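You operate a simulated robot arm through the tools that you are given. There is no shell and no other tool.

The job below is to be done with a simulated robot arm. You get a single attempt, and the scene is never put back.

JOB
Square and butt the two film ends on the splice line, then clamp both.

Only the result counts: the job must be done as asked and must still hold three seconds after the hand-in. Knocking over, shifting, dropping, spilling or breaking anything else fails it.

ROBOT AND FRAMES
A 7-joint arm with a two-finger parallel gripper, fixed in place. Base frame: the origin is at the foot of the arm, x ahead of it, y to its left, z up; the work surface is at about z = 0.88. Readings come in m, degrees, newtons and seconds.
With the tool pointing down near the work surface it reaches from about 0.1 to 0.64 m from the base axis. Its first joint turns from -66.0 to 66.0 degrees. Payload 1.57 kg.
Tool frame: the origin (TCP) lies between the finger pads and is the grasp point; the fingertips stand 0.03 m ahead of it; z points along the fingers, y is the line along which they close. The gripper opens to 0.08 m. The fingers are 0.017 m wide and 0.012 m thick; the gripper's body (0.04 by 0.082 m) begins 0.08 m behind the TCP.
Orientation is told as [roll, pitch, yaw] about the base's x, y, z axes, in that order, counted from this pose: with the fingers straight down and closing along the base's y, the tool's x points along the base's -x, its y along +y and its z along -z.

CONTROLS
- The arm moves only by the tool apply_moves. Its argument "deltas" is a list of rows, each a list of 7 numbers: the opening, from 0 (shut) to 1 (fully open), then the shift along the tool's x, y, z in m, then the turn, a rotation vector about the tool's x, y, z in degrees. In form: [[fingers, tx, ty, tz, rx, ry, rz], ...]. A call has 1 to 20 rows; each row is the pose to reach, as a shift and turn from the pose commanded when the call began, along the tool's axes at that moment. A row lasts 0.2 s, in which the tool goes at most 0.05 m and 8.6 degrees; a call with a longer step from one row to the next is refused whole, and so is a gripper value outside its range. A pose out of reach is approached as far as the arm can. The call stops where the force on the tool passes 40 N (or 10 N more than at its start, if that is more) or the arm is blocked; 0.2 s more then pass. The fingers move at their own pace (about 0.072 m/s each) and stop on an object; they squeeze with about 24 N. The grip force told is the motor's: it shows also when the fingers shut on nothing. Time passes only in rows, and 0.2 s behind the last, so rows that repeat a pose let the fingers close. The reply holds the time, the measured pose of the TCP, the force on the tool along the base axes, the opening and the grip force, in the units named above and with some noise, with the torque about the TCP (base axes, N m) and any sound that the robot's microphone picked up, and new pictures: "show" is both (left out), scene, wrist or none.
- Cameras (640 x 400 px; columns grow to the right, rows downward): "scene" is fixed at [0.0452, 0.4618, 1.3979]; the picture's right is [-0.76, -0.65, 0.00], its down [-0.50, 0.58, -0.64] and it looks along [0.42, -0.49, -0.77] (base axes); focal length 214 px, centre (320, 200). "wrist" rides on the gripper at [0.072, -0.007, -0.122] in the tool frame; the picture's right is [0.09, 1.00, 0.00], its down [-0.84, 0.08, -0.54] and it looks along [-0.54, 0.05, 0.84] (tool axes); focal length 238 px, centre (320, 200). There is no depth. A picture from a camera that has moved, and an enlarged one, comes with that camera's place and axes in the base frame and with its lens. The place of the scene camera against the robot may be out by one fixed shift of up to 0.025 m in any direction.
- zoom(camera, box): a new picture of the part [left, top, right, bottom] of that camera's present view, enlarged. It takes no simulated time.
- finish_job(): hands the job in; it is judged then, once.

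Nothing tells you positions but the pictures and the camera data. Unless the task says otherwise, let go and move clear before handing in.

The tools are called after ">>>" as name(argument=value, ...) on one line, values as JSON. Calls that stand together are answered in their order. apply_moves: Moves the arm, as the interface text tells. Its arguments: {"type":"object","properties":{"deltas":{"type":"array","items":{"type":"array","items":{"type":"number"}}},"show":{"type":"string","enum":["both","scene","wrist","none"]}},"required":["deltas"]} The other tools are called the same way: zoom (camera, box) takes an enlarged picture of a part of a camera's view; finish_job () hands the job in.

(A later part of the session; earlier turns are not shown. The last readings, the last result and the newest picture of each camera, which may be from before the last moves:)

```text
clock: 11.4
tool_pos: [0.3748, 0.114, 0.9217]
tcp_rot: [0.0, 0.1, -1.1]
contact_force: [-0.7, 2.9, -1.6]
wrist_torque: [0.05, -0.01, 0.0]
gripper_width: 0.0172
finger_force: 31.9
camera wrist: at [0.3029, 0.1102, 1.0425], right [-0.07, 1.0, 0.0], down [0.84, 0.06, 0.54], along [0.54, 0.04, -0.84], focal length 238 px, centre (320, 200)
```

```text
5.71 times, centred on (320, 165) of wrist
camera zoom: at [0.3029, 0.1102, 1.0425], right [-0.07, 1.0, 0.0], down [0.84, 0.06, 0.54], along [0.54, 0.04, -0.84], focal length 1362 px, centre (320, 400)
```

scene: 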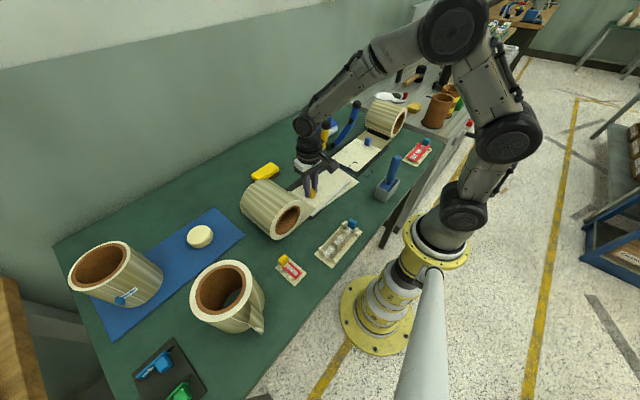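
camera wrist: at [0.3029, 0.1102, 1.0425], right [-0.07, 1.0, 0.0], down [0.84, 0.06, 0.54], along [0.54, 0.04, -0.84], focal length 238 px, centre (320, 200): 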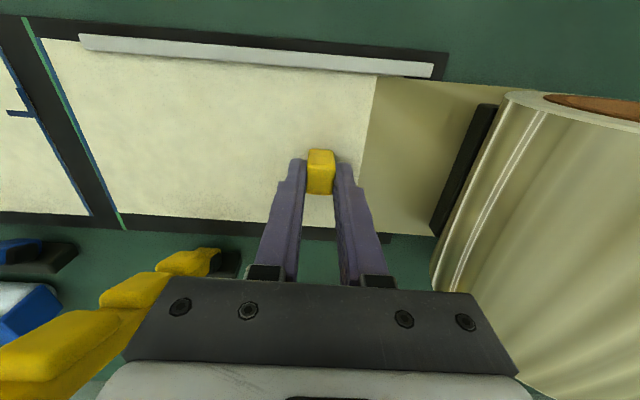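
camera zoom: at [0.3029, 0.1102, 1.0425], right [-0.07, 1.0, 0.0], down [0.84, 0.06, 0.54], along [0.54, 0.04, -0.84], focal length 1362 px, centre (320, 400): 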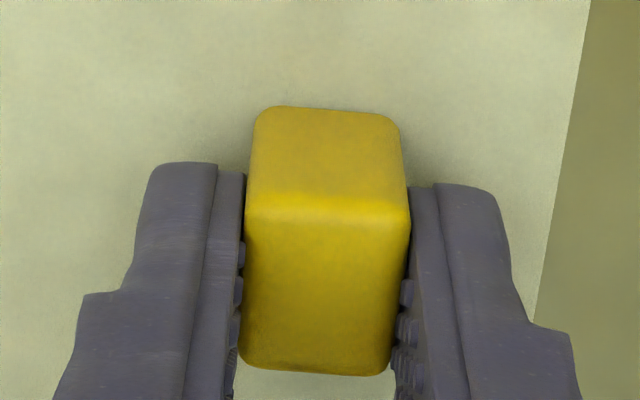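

Gripped with almost no side load now. I'll rotate by about 2° with a 0.8 mm shift in x, then check.

>>> apply_moves(deltas=[[0.0, -0.0004, 0, 0, 0, 0, -1.0], [0.0, -0.0008, 0, 0, 0, 0, -2.0], [0.0, -0.0008, 0, 0, 0, 0, -2.0]], show="wrist")

>>> zoom(camera="wrist", box=[0, 0, 160, 100])

>>> zoom(camera="wrist", box=[20, 120, 180, 220])

```text
clock: 12.2
tool_pos: [0.3778, 0.1149, 0.9213]
tcp_rot: [0.1, -0.2, 0.9]
contact_force: [4.3, 12.4, -3.4]
wrist_torque: [0.22, -0.1, -0.38]
gripper_width: 0.017
finger_force: 32.1
camera wrist: at [0.3045, 0.1075, 1.0424], right [-0.11, 0.99, 0.0], down [0.83, 0.09, 0.54], along [0.54, 0.06, -0.84], focal length 238 px, centre (320, 200)
```

wrist: 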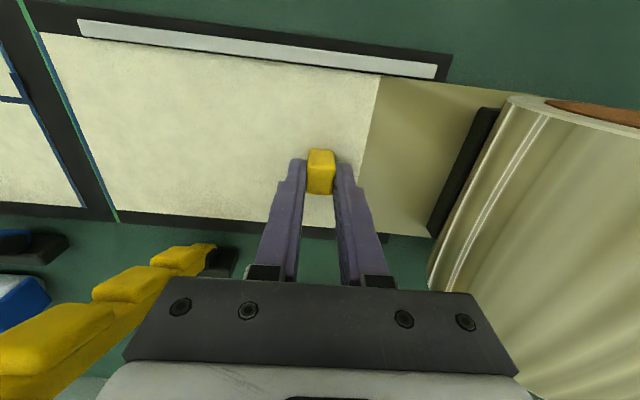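

```text
4.00 times, centred on (80, 50) of wrist
camera zoom: at [0.3045, 0.1075, 1.0424], right [-0.11, 0.99, 0.0], down [0.83, 0.09, 0.54], along [0.54, 0.06, -0.84], focal length 953 px, centre (1280, 800)
```

zoom: 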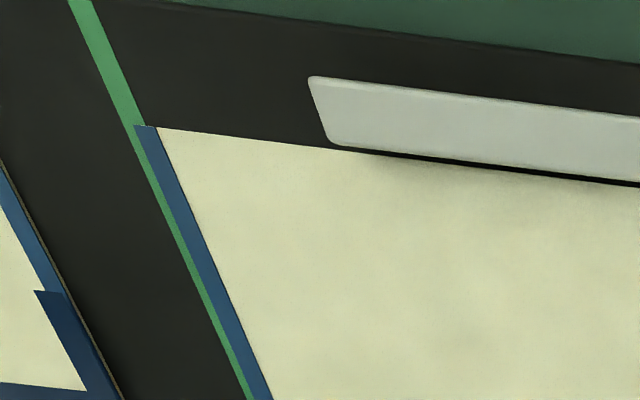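

```text
4.00 times, centred on (100, 170) of wrist
camera zoom: at [0.3045, 0.1075, 1.0424], right [-0.11, 0.99, 0.0], down [0.83, 0.09, 0.54], along [0.54, 0.06, -0.84], focal length 953 px, centre (1200, 320)
```

zoom: 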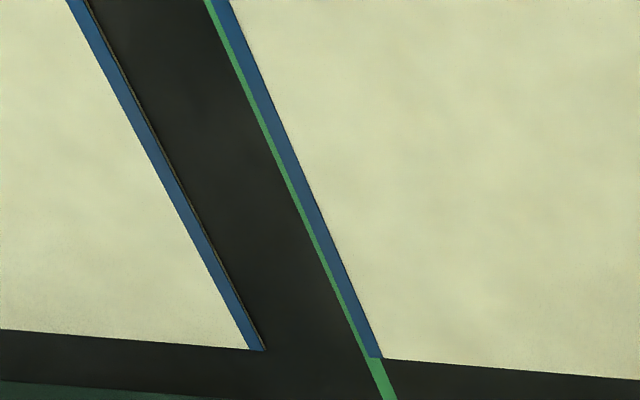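

Nearly square now, with ~0.3° left and x within ~0.6 mm. I'll turn a bit further to account for relaxation, then release and check.

>>> apply_moves(deltas=[[0.0, 0, 0, 0, 0, 0, -0.9], [0.0, 0, 0, 0, 0, 0, -1.8], [0.0, 0, 0, 0, 0, 0, -1.8], [0.2, 0, 0, 0, 0, 0, -1.8], [0.4, 0, 0, 0, 0, 0, -1.8], [0.5, 0, 0, 0, 0, 0, -1.8], [0.5, 0, 0, 0, 0, 0, -1.8]], show="wrist")

>>> zoom(camera="wrist", box=[0, 0, 160, 100])

>>> zoom(camera="wrist", box=[20, 120, 180, 220])

>>> zoom(camera="wrist", box=[270, 130, 370, 200])

```text
clock: 13.8
tool_pos: [0.3746, 0.1137, 0.9221]
tcp_rot: [0.0, -0.1, 2.8]
contact_force: [0.4, 0.8, 0.4]
wrist_torque: [0.0, 0.01, 0.0]
gripper_width: 0.04
finger_force: 0.1
camera wrist: at [0.3047, 0.1045, 1.0424], right [-0.14, 0.99, 0.0], down [0.83, 0.12, 0.54], along [0.54, 0.07, -0.84], focal length 238 px, centre (320, 200)
```

wrist: 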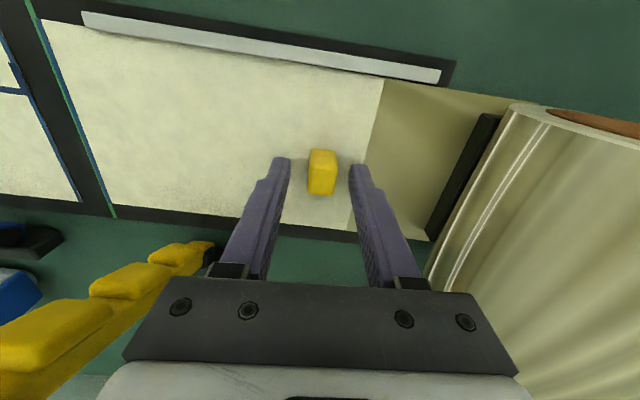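

```text
4.00 times, centred on (80, 50) of wrist
camera zoom: at [0.3047, 0.1045, 1.0424], right [-0.14, 0.99, 0.0], down [0.83, 0.12, 0.54], along [0.54, 0.07, -0.84], focal length 953 px, centre (1280, 800)
```

zoom: 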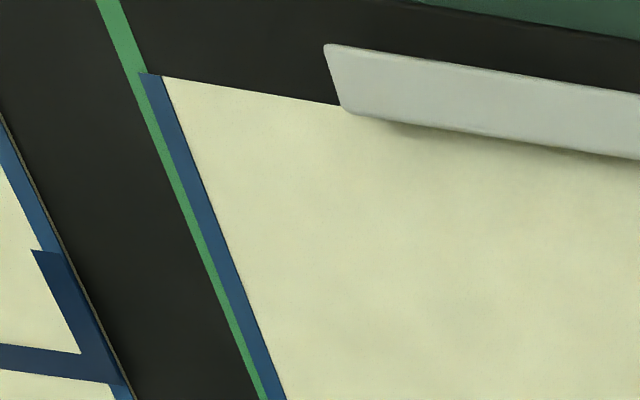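

```text
4.00 times, centred on (100, 170) of wrist
camera zoom: at [0.3047, 0.1045, 1.0424], right [-0.14, 0.99, 0.0], down [0.83, 0.12, 0.54], along [0.54, 0.07, -0.84], focal length 953 px, centre (1200, 320)
```

zoom: 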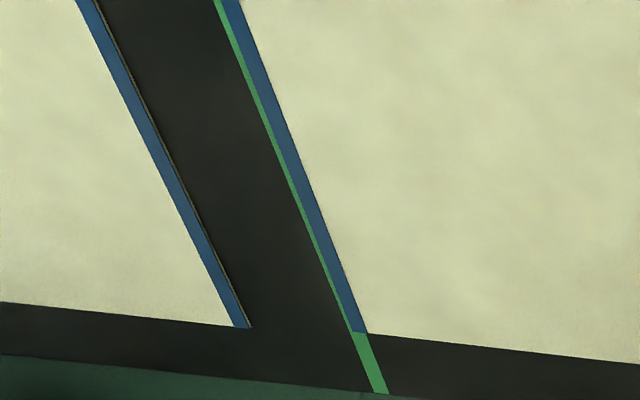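

```text
5.71 times, centred on (320, 165) of wrist
camera zoom: at [0.3047, 0.1045, 1.0424], right [-0.14, 0.99, 0.0], down [0.83, 0.12, 0.54], along [0.54, 0.07, -0.84], focal length 1362 px, centre (320, 400)
```

zoom: 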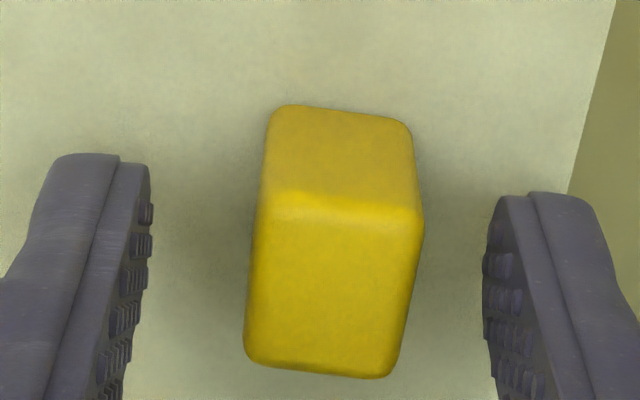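

After release the film relaxed again to roughly 0.9° skew. I'll re-grip square to the tab and use a larger overshoot to learn how much it relaxes.

>>> apply_moves(deltas=[[0.5, 0, 0, 0, 0, 0, 2.0], [0.5, 0, 0, 0, 0, 0, 3.8], [0.3, 0, 0, 0, 0, 0, 3.8], [0.1, 0, 0, 0, 0, 0, 3.8], [0.0, 0, 0, 0, 0, 0, 3.8], [0.0, 0, 0, 0, 0, 0, 3.8], [0.0, 0, 0, 0, 0, 0, 3.8]], show="none")

>>> apply_moves(deltas=[[0.0, 0, 0, 0, 0, 0, -1.0], [0.0, 0, 0, 0, 0, 0, -2.0], [0.0, 0, 0, 0, 0, 0, -3.0], [0.0, 0, 0, 0, 0, 0, -4.0], [0.0, 0, 0, 0, 0, 0, -4.0]], show="wrist")

>>> zoom(camera="wrist", box=[0, 0, 160, 100])

>>> zoom(camera="wrist", box=[20, 120, 180, 220])

>>> zoom(camera="wrist", box=[270, 130, 370, 200])

```text
clock: 15.4
tool_pos: [0.3749, 0.1154, 0.9218]
tcp_rot: [0.1, 0.1, -1.1]
contact_force: [-1.8, 16.7, -1.7]
wrist_torque: [0.28, -0.02, 0.2]
gripper_width: 0.0172
finger_force: 32.2
```

```text
clock: 16.6
tool_pos: [0.3759, 0.1151, 0.9208]
tcp_rot: [0.0, -0.2, 2.9]
contact_force: [7.6, 17.2, -5.3]
wrist_torque: [0.27, -0.43, -0.65]
gripper_width: 0.0176
finger_force: 32.1
camera wrist: at [0.3046, 0.1051, 1.0424], right [-0.14, 0.99, 0.0], down [0.83, 0.12, 0.54], along [0.54, 0.08, -0.84], focal length 238 px, centre (320, 200)
```

wrist: 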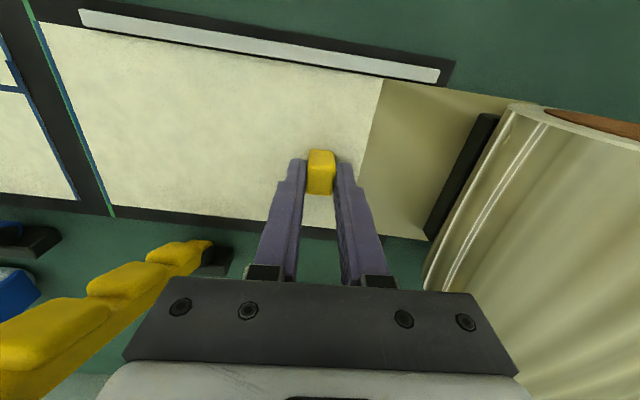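

```text
4.00 times, centred on (80, 50) of wrist
camera zoom: at [0.3046, 0.1051, 1.0424], right [-0.14, 0.99, 0.0], down [0.83, 0.12, 0.54], along [0.54, 0.08, -0.84], focal length 953 px, centre (1280, 800)
```

zoom: 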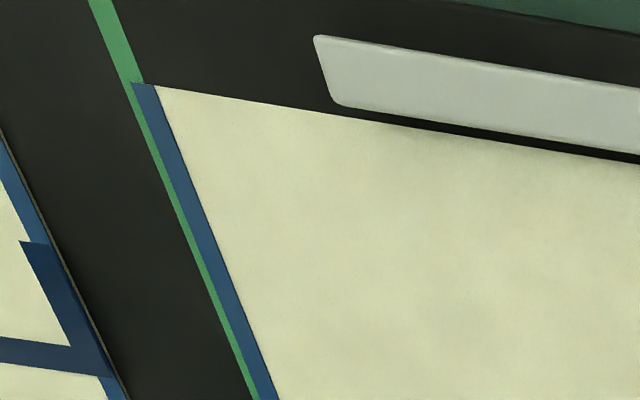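

```text
4.00 times, centred on (100, 170) of wrist
camera zoom: at [0.3046, 0.1051, 1.0424], right [-0.14, 0.99, 0.0], down [0.83, 0.12, 0.54], along [0.54, 0.08, -0.84], focal length 953 px, centre (1200, 320)
```

zoom: 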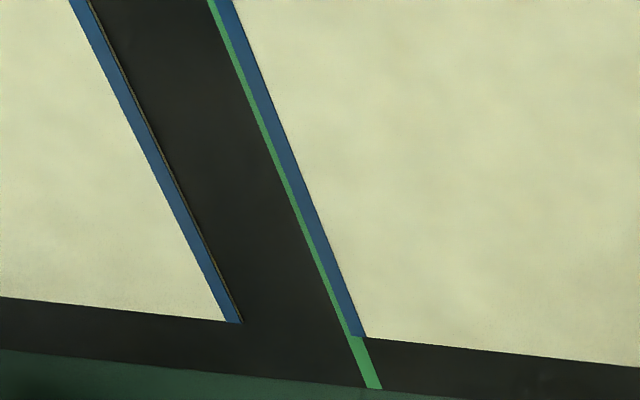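

```text
5.71 times, centred on (320, 165) of wrist
camera zoom: at [0.3046, 0.1051, 1.0424], right [-0.14, 0.99, 0.0], down [0.83, 0.12, 0.54], along [0.54, 0.08, -0.84], focal length 1362 px, centre (320, 400)
```

zoom: 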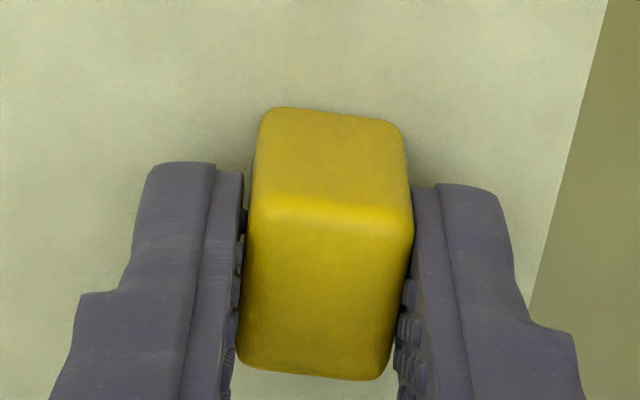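

I think the film tail is effectively pivoted near the roll at about (0.374, 0.19). The film turns easily about that point but resists turning about the tab. I'll release, centre on the tab, and then rotate about that pivot instead.

>>> apply_moves(deltas=[[0.2, 0, 0, 0, 0, 0, 0], [0.4, 0, 0, 0, 0, 0, 0], [0.5, 0, 0, 0, 0, 0, 1.9], [0.5, 0, 0, 0, 0, 0, 3.8], [0.5, 0, 0, 0, 0, 0, 3.8]], show="wrist")

>>> zoom(camera="wrist", box=[0, 0, 160, 100])

>>> zoom(camera="wrist", box=[20, 120, 180, 220])

>>> zoom(camera="wrist", box=[270, 130, 370, 200])

>>> zoom(camera="wrist", box=[370, 60, 530, 250])

```text
clock: 17.8
tool_pos: [0.3746, 0.1149, 0.9222]
tcp_rot: [-0.1, 0.0, -0.9]
contact_force: [-0.5, 0.4, -0.1]
wrist_torque: [-0.03, 0.0, 0.01]
gripper_width: 0.0401
finger_force: 0.0
camera wrist: at [0.3037, 0.109, 1.0422], right [-0.08, 1.0, 0.0], down [0.84, 0.06, 0.54], along [0.54, 0.04, -0.84], focal length 238 px, centre (320, 200)
```

wrist: 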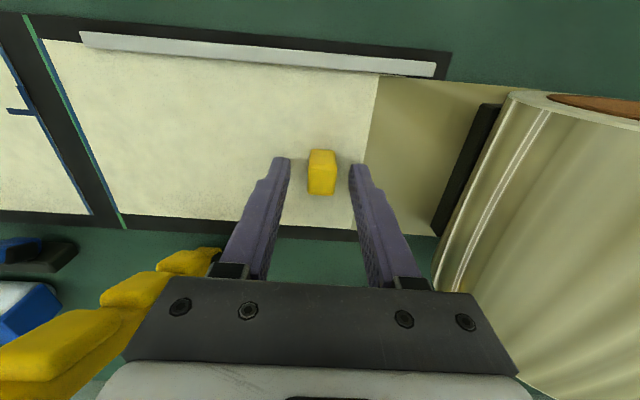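

```text
4.00 times, centred on (80, 50) of wrist
camera zoom: at [0.3037, 0.109, 1.0422], right [-0.08, 1.0, 0.0], down [0.84, 0.06, 0.54], along [0.54, 0.04, -0.84], focal length 953 px, centre (1280, 800)
```

zoom: 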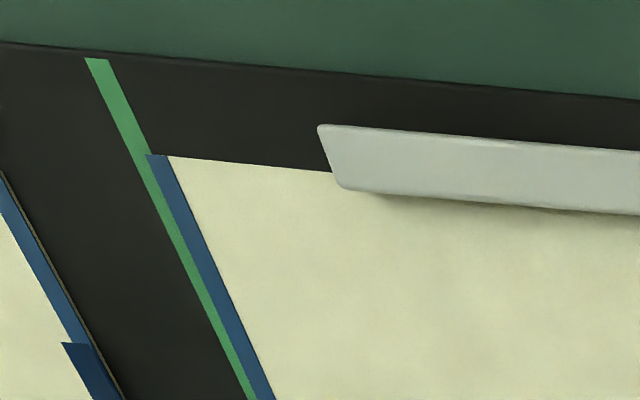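

```text
4.00 times, centred on (100, 170) of wrist
camera zoom: at [0.3037, 0.109, 1.0422], right [-0.08, 1.0, 0.0], down [0.84, 0.06, 0.54], along [0.54, 0.04, -0.84], focal length 953 px, centre (1200, 320)
```

zoom: 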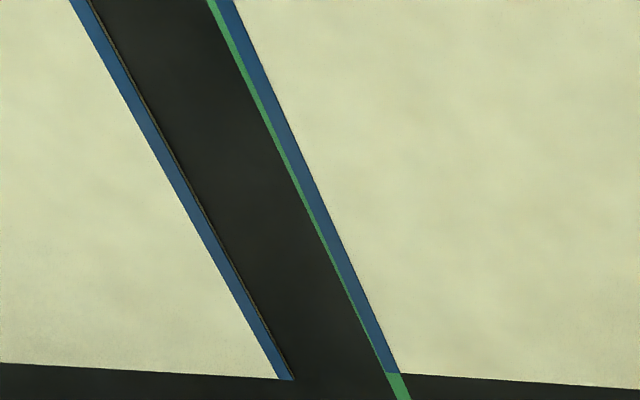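

```text
5.71 times, centred on (320, 165) of wrist
camera zoom: at [0.3037, 0.109, 1.0422], right [-0.08, 1.0, 0.0], down [0.84, 0.06, 0.54], along [0.54, 0.04, -0.84], focal length 1362 px, centre (320, 400)
```

zoom: 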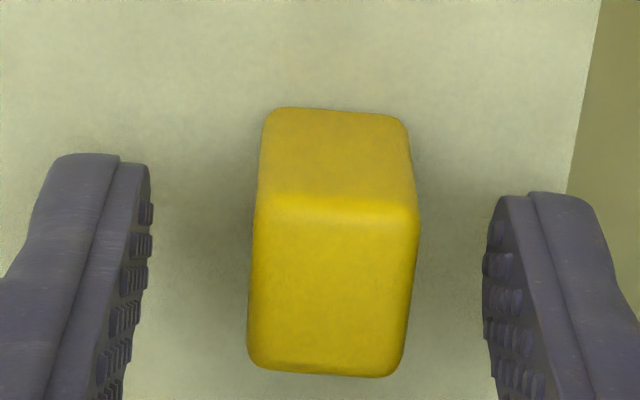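

```text
2.11 times, centred on (450, 155) of wrist
camera zoom: at [0.3037, 0.109, 1.0422], right [-0.08, 1.0, 0.0], down [0.84, 0.06, 0.54], along [0.54, 0.04, -0.84], focal length 502 px, centre (46, 295)
```

zoom: 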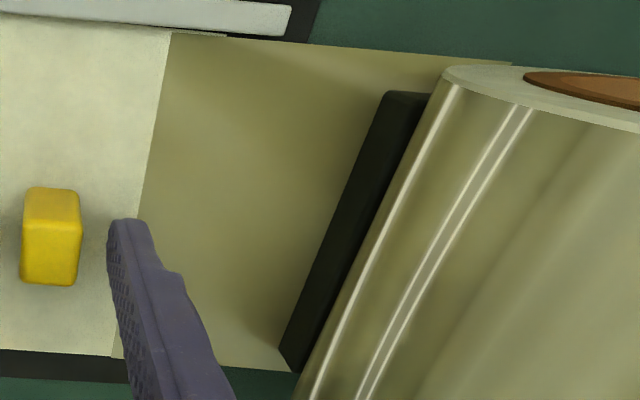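

The released film sits about 1.1° off, with its mid-edge within ~0.5 mm of the line and ~2.7 mm low in x. I'll centre on the tab, grip with low side load, and rotate about the tail pivot.

>>> apply_moves(deltas=[[0.5, 0, 0.0007, 0, 0, 0, 0], [0.3, 0, 0.0007, 0, 0, 0, 0], [0.1, 0, 0.0007, 0, 0, 0, 0], [0.0, 0, 0.0007, 0, 0, 0, 0], [0.0, 0, 0.0007, 0, 0, 0, 0], [0.0, 0, 0.0007, 0, 0, 0, 0]], show="none")

>>> apply_moves(deltas=[[0.0, -0.0008, 0, 0, 0, 0, -0.6], [0.0, -0.0016, 0, 0, 0, 0, -1.2], [0.0, -0.0016, 0, 0, 0, 0, -1.2]], show="wrist")

>>> zoom(camera="wrist", box=[0, 0, 160, 100])

>>> zoom(camera="wrist", box=[20, 120, 180, 220])

```text
clock: 19.2
tool_pos: [0.3753, 0.115, 0.9212]
tcp_rot: [0.0, 0.0, -0.9]
contact_force: [-1.2, 3.1, -1.7]
wrist_torque: [0.07, 0.07, 0.04]
gripper_width: 0.0171
finger_force: 32.3
```

```text
clock: 20.0
tool_pos: [0.3762, 0.116, 0.922]
tcp_rot: [0.0, 0.0, 0.2]
contact_force: [-3.5, 2.6, 2.7]
wrist_torque: [0.07, -0.29, -0.1]
gripper_width: 0.017
finger_force: 31.7
camera wrist: at [0.3053, 0.1085, 1.0424], right [-0.1, 1.0, 0.0], down [0.84, 0.08, 0.54], along [0.54, 0.05, -0.84], focal length 238 px, centre (320, 200)
```

wrist: 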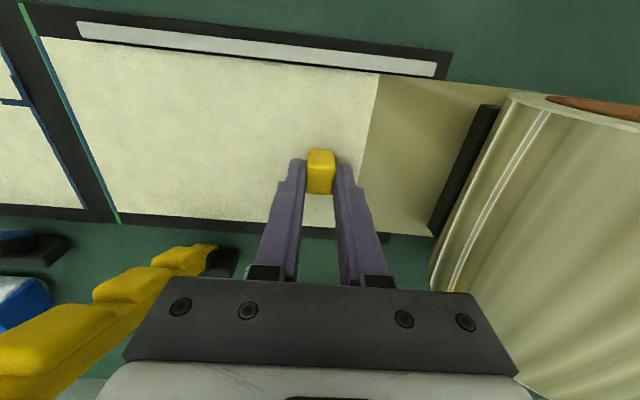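

```text
4.00 times, centred on (80, 50) of wrist
camera zoom: at [0.3053, 0.1085, 1.0424], right [-0.1, 1.0, 0.0], down [0.84, 0.08, 0.54], along [0.54, 0.05, -0.84], focal length 953 px, centre (1280, 800)
```

zoom: 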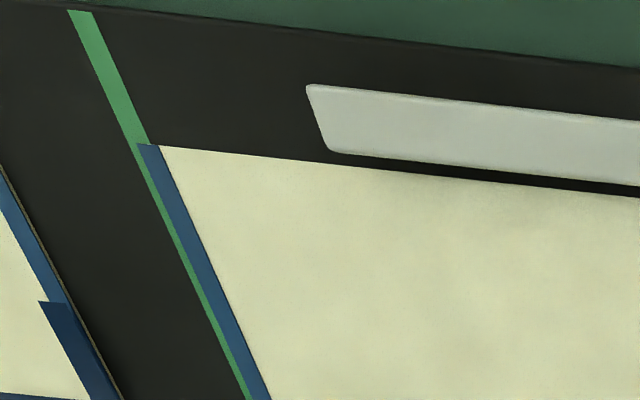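

```text
4.00 times, centred on (100, 170) of wrist
camera zoom: at [0.3053, 0.1085, 1.0424], right [-0.1, 1.0, 0.0], down [0.84, 0.08, 0.54], along [0.54, 0.05, -0.84], focal length 953 px, centre (1200, 320)
```

zoom: 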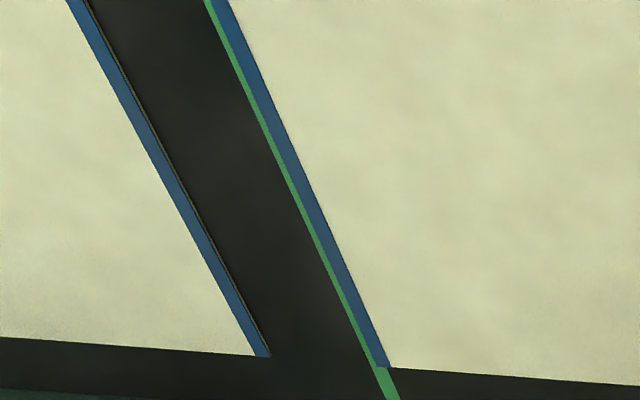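

Forces are low now and the film follows, so the pivot idea is right. About 0.3° is left, so I'll turn a touch more about the pivot, then release to see if it holds.

>>> apply_moves(deltas=[[0.0, -0.0003, 0, 0, 0, 0, -0.5], [0.0, -0.0003, 0, 0, 0, 0, -0.5], [0.1, -0.0003, 0, 0, 0, 0, -0.5], [0.2, -0.0003, 0, 0, 0, 0, -0.5], [0.4, -0.0003, 0, 0, 0, 0, -0.5], [0.5, -0.0003, 0, 0, 0, 0, -0.5], [0.5, -0.0003, 0, 0, 0, 0, -0.5]], show="wrist")

>>> zoom(camera="wrist", box=[0, 0, 160, 100])

>>> zoom(camera="wrist", box=[20, 120, 180, 220])

>>> zoom(camera="wrist", box=[270, 130, 370, 200])

```text
clock: 21.6
tool_pos: [0.3762, 0.1152, 0.9218]
tcp_rot: [0.0, -0.1, 0.9]
contact_force: [-1.2, -0.6, -0.4]
wrist_torque: [-0.01, 0.0, -0.05]
gripper_width: 0.0397
finger_force: 0.1
camera wrist: at [0.3055, 0.1083, 1.0421], right [-0.11, 0.99, 0.0], down [0.84, 0.09, 0.54], along [0.54, 0.06, -0.84], focal length 238 px, centre (320, 200)
```

wrist: 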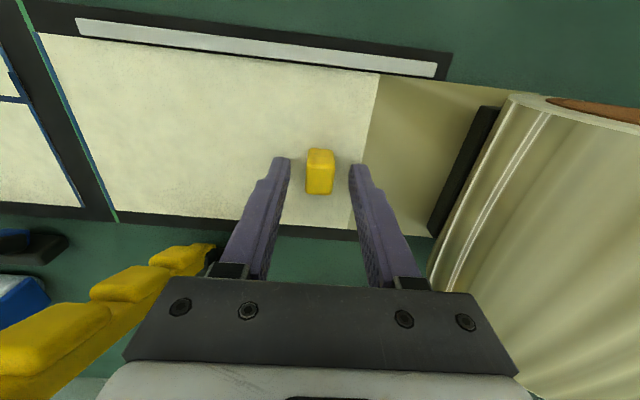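

```text
4.00 times, centred on (80, 50) of wrist
camera zoom: at [0.3055, 0.1083, 1.0421], right [-0.11, 0.99, 0.0], down [0.84, 0.09, 0.54], along [0.54, 0.06, -0.84], focal length 953 px, centre (1280, 800)
```

zoom: 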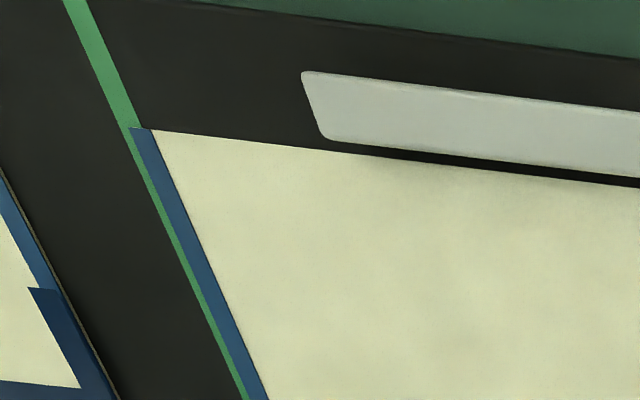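

```text
4.00 times, centred on (100, 170) of wrist
camera zoom: at [0.3055, 0.1083, 1.0421], right [-0.11, 0.99, 0.0], down [0.84, 0.09, 0.54], along [0.54, 0.06, -0.84], focal length 953 px, centre (1200, 320)
```

zoom: 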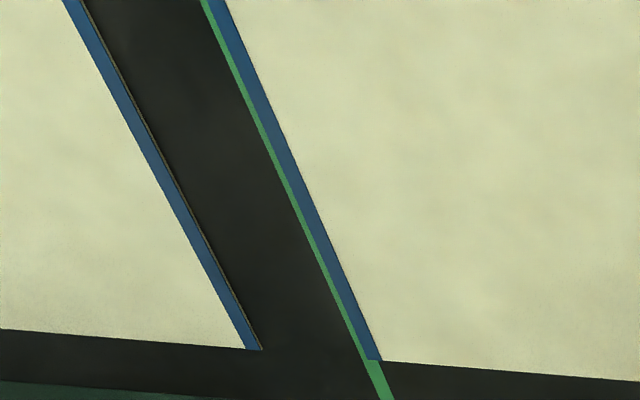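

```text
5.71 times, centred on (320, 165) of wrist
camera zoom: at [0.3055, 0.1083, 1.0421], right [-0.11, 0.99, 0.0], down [0.84, 0.09, 0.54], along [0.54, 0.06, -0.84], focal length 1362 px, centre (320, 400)
```

zoom: 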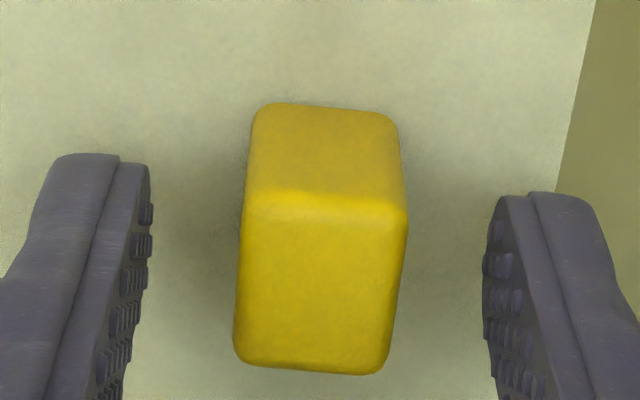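

It held after release: skew ≈0.2° and x within ~0.3 mm of the blue film. I'll lift and look from directly over the splice line to remove parallax.

>>> apply_moves(deltas=[[0.5, 0, 0, -0.03, 0, 0, 0], [0.5, 0, 0, -0.08, 0, 0, 0], [0.5, 0, 0, -0.13, 0, 0, 0], [0.5, 0, 0, -0.18, 0, 0, 0], [0.5, 0, 0, -0.23, 0, 0, 0], [0.6, 0.03, -0.04, -0.23, 0, 0, 0.9], [0.7, 0.06, -0.08, -0.23, 0, 0, 0.9], [0.7, 0.076, -0.12, -0.23, 0, 0, 0.9], [0.7, 0.076, -0.16, -0.23, 0, 0, 0.9], [0.7, 0.076, -0.16, -0.23, 0, 0, 0.9]])

>>> zoom(camera="wrist", box=[272, 90, 368, 150])

>>> zoom(camera="wrist", box=[272, 135, 368, 195])

```text
clock: 23.8
tool_pos: [0.3031, -0.046, 1.1528]
tcp_rot: [0.0, 0.0, -0.2]
contact_force: [0.5, -0.6, -0.2]
wrist_torque: [0.02, -0.01, -0.03]
gripper_width: 0.056
finger_force: 0.1
camera wrist: at [0.2317, -0.0518, 1.273], right [-0.09, 1.0, 0.0], down [0.84, 0.08, 0.54], along [0.54, 0.05, -0.84], focal length 238 px, centre (320, 200)
```

scene: 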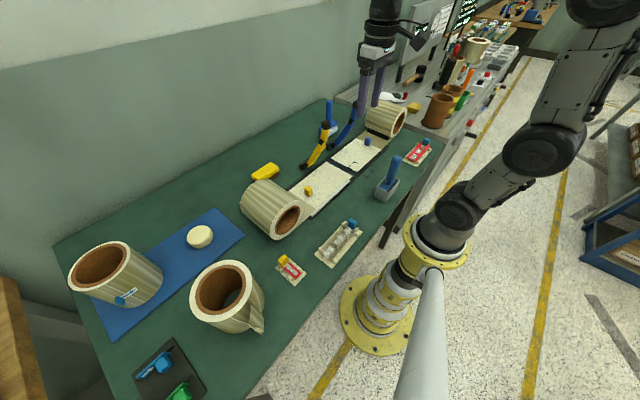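
wrist: 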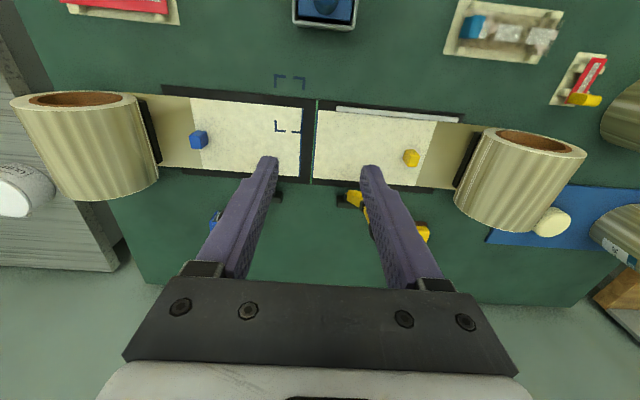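

```text
6.67 times, centred on (320, 120) of wrist
camera zoom: at [0.2317, -0.0518, 1.273], right [-0.09, 1.0, 0.0], down [0.84, 0.08, 0.54], along [0.54, 0.05, -0.84], focal length 1589 px, centre (320, 733)
```

zoom: 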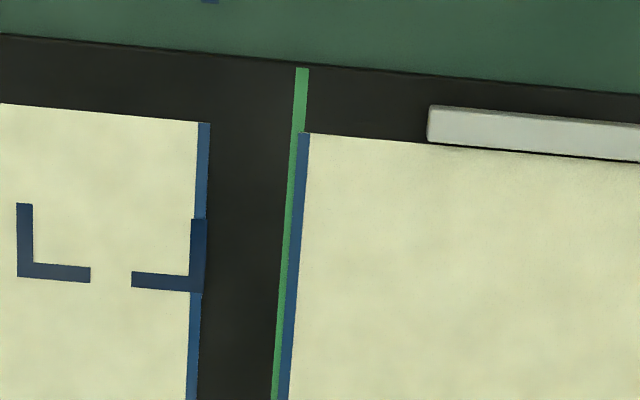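

```text
6.67 times, centred on (320, 165) of wrist
camera zoom: at [0.2317, -0.0518, 1.273], right [-0.09, 1.0, 0.0], down [0.84, 0.08, 0.54], along [0.54, 0.05, -0.84], focal length 1589 px, centre (320, 433)
```

zoom: 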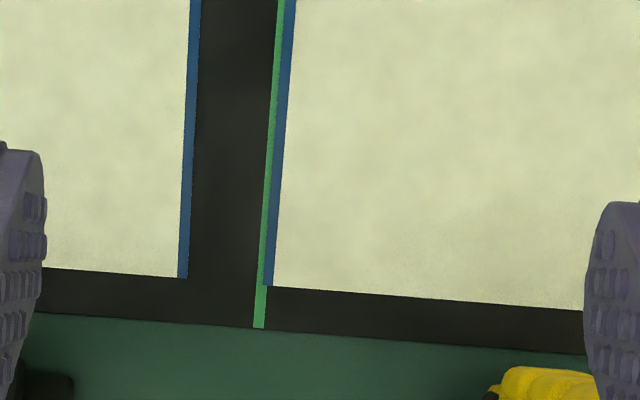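

From above, the yellow edge is on the line centre within ~0.2 mm and square. The blue edge is also square and 20.5 mm short, with its tab near (0.374, -0.233), so I'll go around the blue lever to a point above that tab.

>>> apply_moves(deltas=[[0.6, 0, -0.045, 0, 0, 0, 0], [0.5, 0, -0.09, 0, 0, 0, 0], [0.5, 0, -0.135, 0, 0, 0, 0], [0.5, 0, -0.187, 0, 0, 0, 0], [0.5, -0.04, -0.187, 0, 0, 0, 0], [0.5, -0.071, -0.187, 0, 0, 0, 0], [0.5, -0.071, -0.187, 0.04, 0, 0, 0], [0.5, -0.071, -0.187, 0.08, 0, 0, 0], [0.5, -0.071, -0.187, 0.12, 0, 0, 0], [0.5, -0.071, -0.187, 0.155, 0, 0, 0], [0.5, -0.071, -0.187, 0.155, 0, 0, 0]])

```text
refused: row 4 steps farther than a row can; nothing moved
```

>>> apply_moves(deltas=[[0.6, 0, -0.045, 0, 0, 0, 0], [0.5, 0, -0.09, 0, 0, 0, 0], [0.5, 0, -0.135, 0, 0, 0, 0], [0.5, 0, -0.17, 0, 0, 0, 0], [0.5, 0, -0.187, 0, 0, 0, 0], [0.5, -0.04, -0.187, 0, 0, 0, 0], [0.5, -0.071, -0.187, 0, 0, 0, 0], [0.5, -0.071, -0.187, 0.04, 0, 0, 0], [0.5, -0.071, -0.187, 0.08, 0, 0, 0], [0.5, -0.071, -0.187, 0.12, 0, 0, 0], [0.5, -0.071, -0.187, 0.155, 0, 0, 0], [0.5, -0.071, -0.187, 0.155, 0, 0, 0]])

>>> zoom(camera="wrist", box=[270, 100, 370, 170])

>>> zoom(camera="scene", box=[290, 80, 420, 200])

```text
clock: 26.4
tool_pos: [0.3726, -0.2315, 0.996]
tcp_rot: [0.1, 0.0, -0.1]
contact_force: [-0.3, 0.6, -0.3]
wrist_torque: [0.0, 0.0, 0.02]
gripper_width: 0.0401
finger_force: 0.1
camera wrist: at [0.302, -0.2387, 1.117], right [-0.09, 1.0, 0.0], down [0.84, 0.08, 0.54], along [0.54, 0.05, -0.84], focal length 238 px, centre (320, 200)
```

scene: 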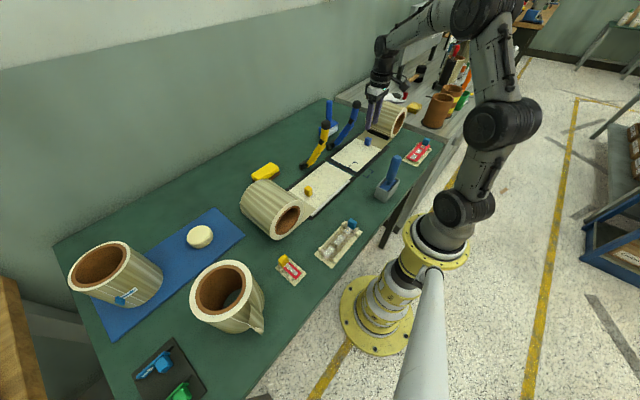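
wrist: 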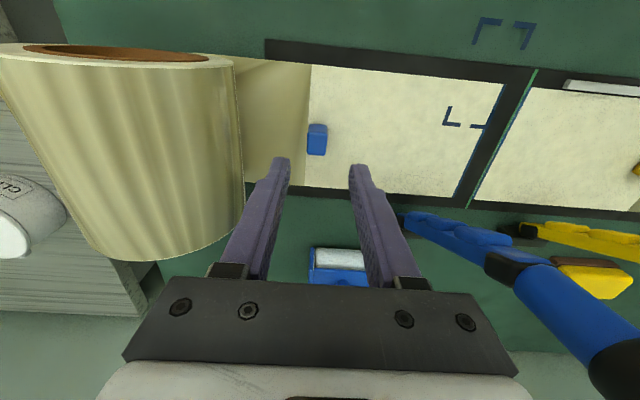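

```text
5.71 times, centred on (320, 135) of wrist
camera zoom: at [0.302, -0.2387, 1.117], right [-0.09, 1.0, 0.0], down [0.84, 0.08, 0.54], along [0.54, 0.05, -0.84], focal length 1362 px, centre (320, 571)
```

zoom: 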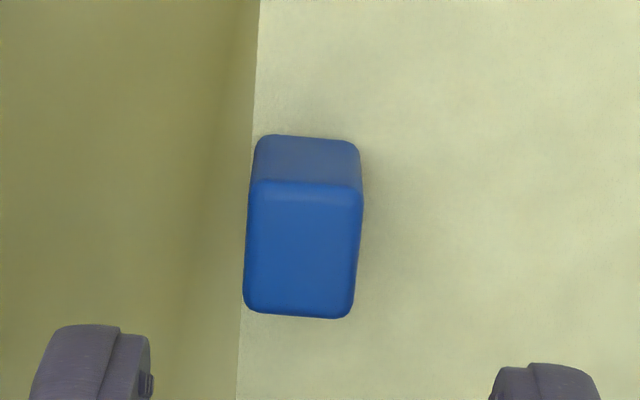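

```text
3.33 times, centred on (355, 140) of scene
camera zoom: at [0.0452, 0.4618, 1.3979], right [-0.76, -0.65, 0.0], down [-0.5, 0.58, -0.64], along [0.42, -0.49, -0.77], focal length 715 px, centre (203, 400)
```

zoom: 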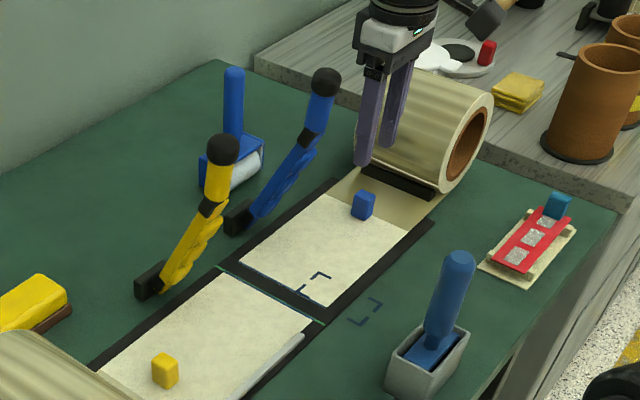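

The blue tab is about 3.4 mm to the -y side of the tool axis. I'll correct for that and descend with the fingers half open, staying clear of the roll.

>>> apply_moves(deltas=[[0.5, -0.0015, -0.0034, 0.0, 0, 0, 0], [0.5, -0.0015, -0.0034, 0.03, 0, 0, 0], [0.5, -0.0015, -0.0034, 0.055, 0, 0, 0], [0.5, -0.0015, -0.0034, 0.07, 0, 0, 0], [0.5, -0.0015, -0.0034, 0.076, 0, 0, 0], [0.5, -0.0015, -0.0034, 0.076, 0, 0, 0]], show="wrist")

>>> zoom(camera="wrist", box=[270, 130, 370, 200])

>>> zoom(camera="scene", box=[310, 80, 420, 190])

```text
clock: 27.8
tool_pos: [0.3745, -0.2353, 0.921]
tcp_rot: [0.0, 0.0, -0.1]
contact_force: [-0.3, 0.4, -0.2]
wrist_torque: [-0.04, -0.04, -0.01]
gripper_width: 0.0402
finger_force: 0.1
camera wrist: at [0.304, -0.2422, 1.0418], right [-0.09, 1.0, 0.0], down [0.84, 0.08, 0.54], along [0.54, 0.05, -0.84], focal length 238 px, centre (320, 200)
```

wrist: 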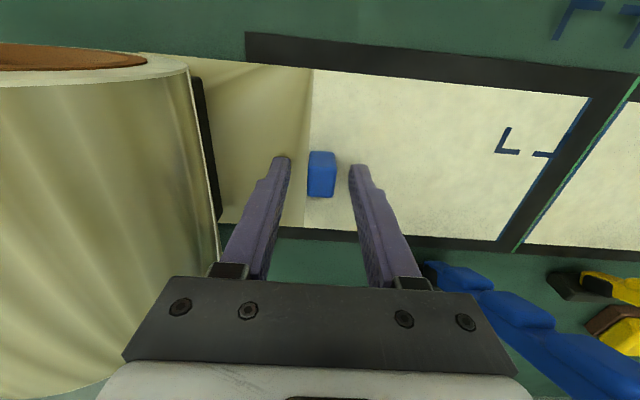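

```text
5.71 times, centred on (320, 165) of wrist
camera zoom: at [0.304, -0.2422, 1.0418], right [-0.09, 1.0, 0.0], down [0.84, 0.08, 0.54], along [0.54, 0.05, -0.84], focal length 1362 px, centre (320, 400)
```

zoom: 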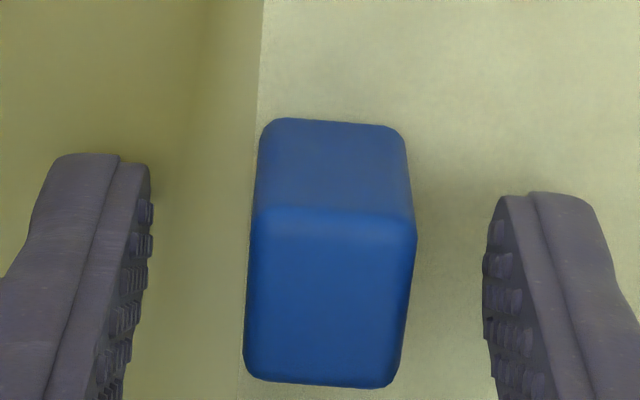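

```text
3.64 times, centred on (365, 135) of scene
camera zoom: at [0.0452, 0.4618, 1.3979], right [-0.76, -0.65, 0.0], down [-0.5, 0.58, -0.64], along [0.42, -0.49, -0.77], focal length 780 px, centre (156, 436)
```

zoom: 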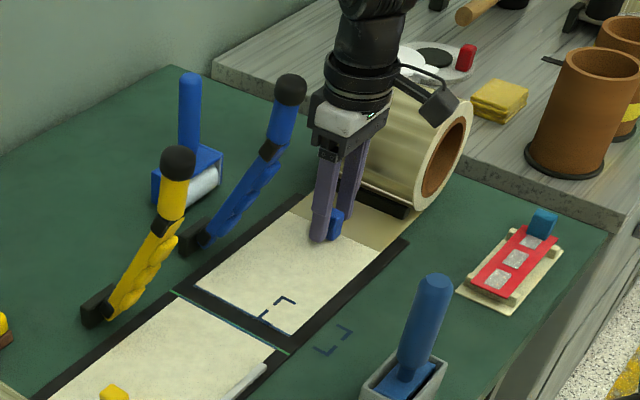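

The tab is well centred, so I'll grip it.

>>> apply_moves(deltas=[[0.4, 0, 0.0003, 0, 0, 0, 0], [0.25, 0, 0.0003, 0, 0, 0, 0], [0.1, 0, 0.0003, 0, 0, 0, 0], [0.0, 0, 0.0003, 0, 0, 0, 0], [0.0, 0, 0.0003, 0, 0, 0, 0], [0.0, 0, 0.0003, 0, 0, 0, 0]], show="none")

>>> apply_moves(deltas=[[0.0, 0, 0.001, 0, 0, 0, 0], [0.0, 0, 0.002, 0, 0, 0, 0], [0.0, 0, 0.003, 0, 0, 0, 0]], show="none")

```text
clock: 29.2
tool_pos: [0.3756, -0.2359, 0.9209]
tcp_rot: [0.1, 0.0, -0.1]
contact_force: [0.1, 0.3, -0.1]
wrist_torque: [0.02, -0.17, 0.13]
gripper_width: 0.0178
finger_force: 32.7
```

```text
clock: 30.0
tool_pos: [0.3745, -0.2322, 0.9217]
tcp_rot: [0.0, 0.0, -0.1]
contact_force: [6.0, 0.0, -2.6]
wrist_torque: [0.0, 0.84, 0.06]
gripper_width: 0.0179
finger_force: 33.1
```

The blue film slides easily. I'll move it on in small steps, stopping a few millimetres short to check.

>>> apply_moves(deltas=[[0.0, 0, 0.002, 0, 0, 0, 0], [0.0, 0, 0.004, 0, 0, 0, 0], [0.0, 0, 0.006, 0, 0, 0, 0], [0.0, 0, 0.008, 0, 0, 0, 0], [0.0, 0, 0.01, 0, 0, 0, 0], [0.0, 0, 0.012, 0, 0, 0, 0], [0.0, 0, 0.0135, 0, 0, 0, 0], [0.0, 0, 0.0135, 0, 0, 0, 0]], show="wrist")

>>> zoom(camera="wrist", box=[480, 20, 640, 120])

>>> zoom(camera="wrist", box=[480, 150, 640, 250])

```text
clock: 31.8
tool_pos: [0.3744, -0.2201, 0.9199]
tcp_rot: [-0.1, 0.1, -0.1]
contact_force: [0.9, -1.2, -3.9]
wrist_torque: [-0.08, -0.08, 0.0]
gripper_width: 0.0178
finger_force: 32.0
camera wrist: at [0.304, -0.2256, 1.0417], right [-0.09, 1.0, 0.0], down [0.84, 0.08, 0.54], along [0.54, 0.05, -0.84], focal length 238 px, centre (320, 200)
```

wrist: 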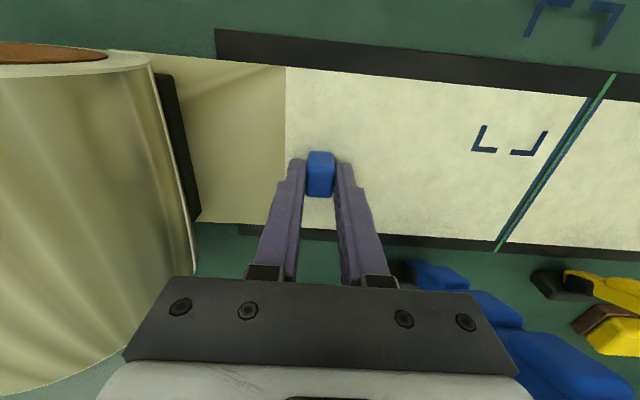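

```text
4.00 times, centred on (560, 70) of wrist
camera zoom: at [0.304, -0.2256, 1.0417], right [-0.09, 1.0, 0.0], down [0.84, 0.08, 0.54], along [0.54, 0.05, -0.84], focal length 953 px, centre (-640, 720)
```

zoom: 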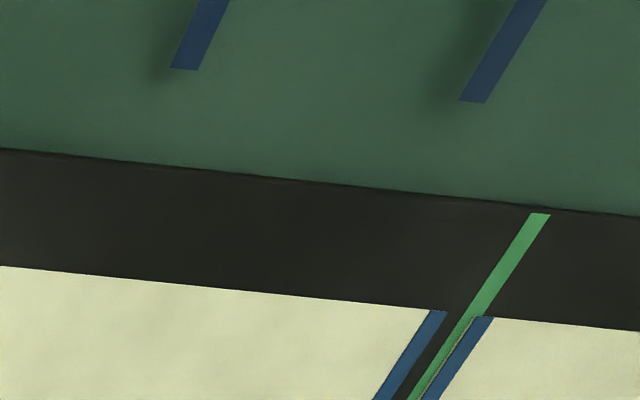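

```text
4.00 times, centred on (560, 200) of wrist
camera zoom: at [0.304, -0.2256, 1.0417], right [-0.09, 1.0, 0.0], down [0.84, 0.08, 0.54], along [0.54, 0.05, -0.84], focal length 953 px, centre (-640, 200)
```

zoom: 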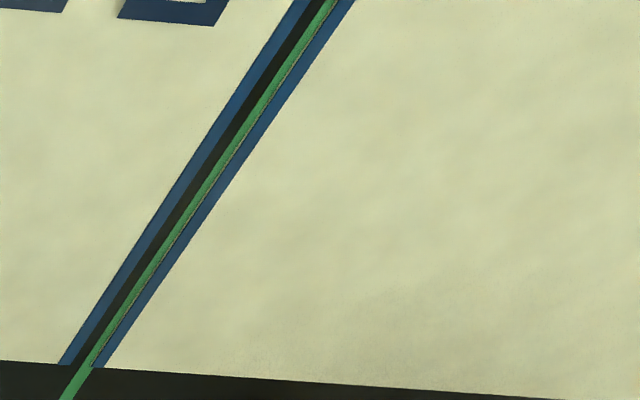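

The blue edge is now about 4 mm short. I'll zoom in on both ends to measure the remaining gap.

>>> zoom(camera="wrist", box=[575, 85, 615, 110])

>>> zoom(camera="wrist", box=[484, 226, 524, 251])

```text
16.00 times, centred on (595, 98) of wrist
camera zoom: at [0.304, -0.2256, 1.0417], right [-0.09, 1.0, 0.0], down [0.84, 0.08, 0.54], along [0.54, 0.05, -0.84], focal length 3814 px, centre (-4080, 1840)
```

zoom: 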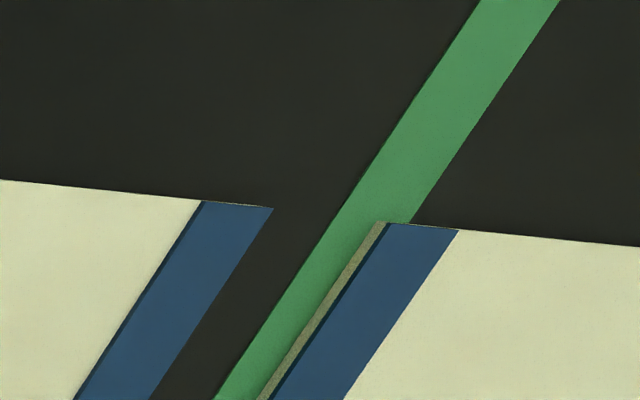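

```text
16.00 times, centred on (504, 238) of wrist
camera zoom: at [0.304, -0.2256, 1.0417], right [-0.09, 1.0, 0.0], down [0.84, 0.08, 0.54], along [0.54, 0.05, -0.84], focal length 3814 px, centre (-2624, -416)
```

zoom: 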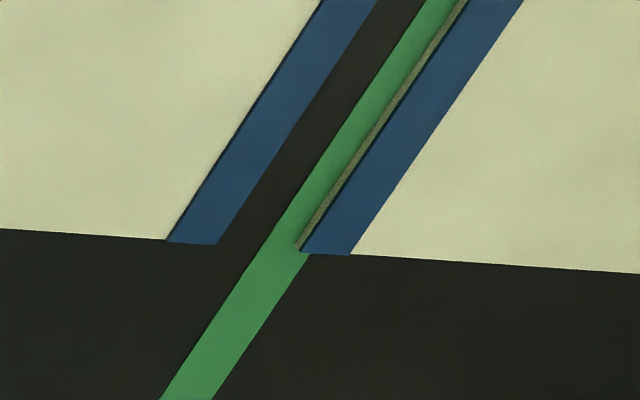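

The remaining gap is uniform at ≈4.7 mm, so the two edges are parallel. I'll advance 4.4 mm and re-measure.

>>> apply_moves(deltas=[[0.0, 0, 0.0015, 0, 0, 0, 0], [0.0, 0, 0.003, 0, 0, 0, 0], [0.0, 0, 0.004, 0, 0, 0, 0], [0.0, 0, 0.0044, 0, 0, 0, 0], [0.0, 0, 0.0044, 0, 0, 0, 0]], show="wrist")

>>> zoom(camera="wrist", box=[560, 80, 600, 105])

>>> zoom(camera="wrist", box=[470, 226, 510, 251])

```text
clock: 33.0
tool_pos: [0.3745, -0.2141, 0.9209]
tcp_rot: [0.0, 0.0, 0.0]
contact_force: [-5.8, -0.2, -0.9]
wrist_torque: [-0.05, -0.1, 0.09]
gripper_width: 0.0174
finger_force: 32.1
camera wrist: at [0.3041, -0.2213, 1.0417], right [-0.09, 1.0, 0.0], down [0.84, 0.08, 0.54], along [0.54, 0.05, -0.84], focal length 238 px, centre (320, 200)
```

wrist: 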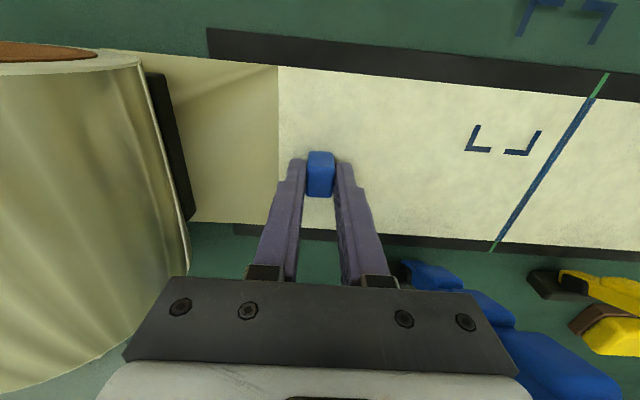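

```text
16.00 times, centred on (580, 92) of wrist
camera zoom: at [0.3041, -0.2213, 1.0417], right [-0.09, 1.0, 0.0], down [0.84, 0.08, 0.54], along [0.54, 0.05, -0.84], focal length 3814 px, centre (-3840, 1920)
```

zoom: 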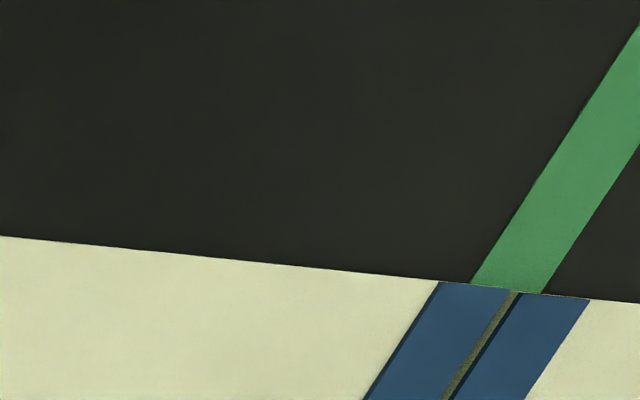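

```text
16.00 times, centred on (490, 238) of wrist
camera zoom: at [0.3041, -0.2213, 1.0417], right [-0.09, 1.0, 0.0], down [0.84, 0.08, 0.54], along [0.54, 0.05, -0.84], focal length 3814 px, centre (-2400, -416)
```

zoom: 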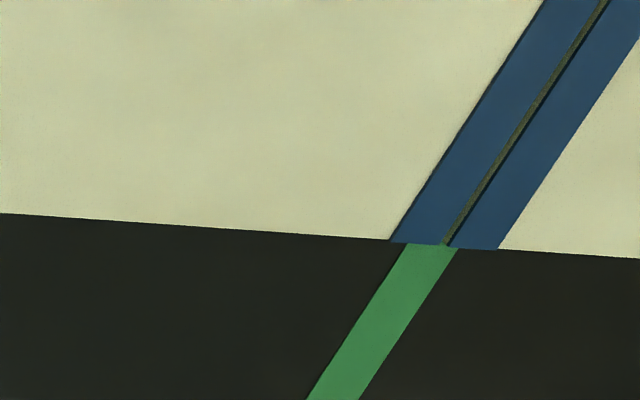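

The gap is now ≈0.4 mm and parallel, with the x edges lined up. I'll nudge 0.35 mm further to butt them, then release.

>>> apply_moves(deltas=[[0.0, 0, 0.0002, 0, 0, 0, 0], [0.0, 0, 0.00035, 0, 0, 0, 0], [0.0, 0, 0.00035, 0, 0, 0, 0]], show="none")

>>> zoom(camera="wrist", box=[560, 80, 600, 105])

>>> zoom(camera="wrist", box=[470, 226, 510, 251])

```text
clock: 33.8
tool_pos: [0.3746, -0.2148, 0.9213]
tcp_rot: [0.0, 0.0, -0.1]
contact_force: [-3.0, -0.5, 1.5]
wrist_torque: [-0.01, 1.06, 0.08]
gripper_width: 0.0178
finger_force: 32.2
```

```text
16.00 times, centred on (580, 92) of wrist
camera zoom: at [0.3039, -0.2212, 1.0416], right [-0.09, 1.0, 0.0], down [0.84, 0.08, 0.54], along [0.54, 0.05, -0.84], focal length 3814 px, centre (-3840, 1920)
```

zoom: 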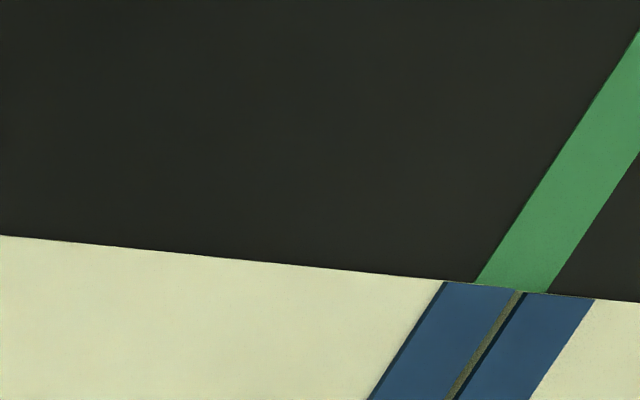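

```text
16.00 times, centred on (490, 238) of wrist
camera zoom: at [0.3039, -0.2212, 1.0416], right [-0.09, 1.0, 0.0], down [0.84, 0.08, 0.54], along [0.54, 0.05, -0.84], focal length 3814 px, centre (-2400, -416)
```

zoom: 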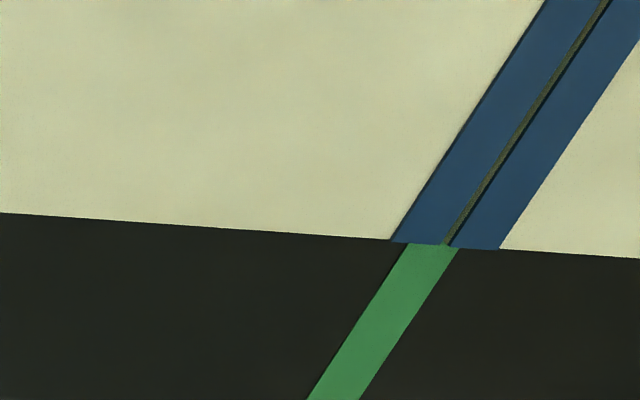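

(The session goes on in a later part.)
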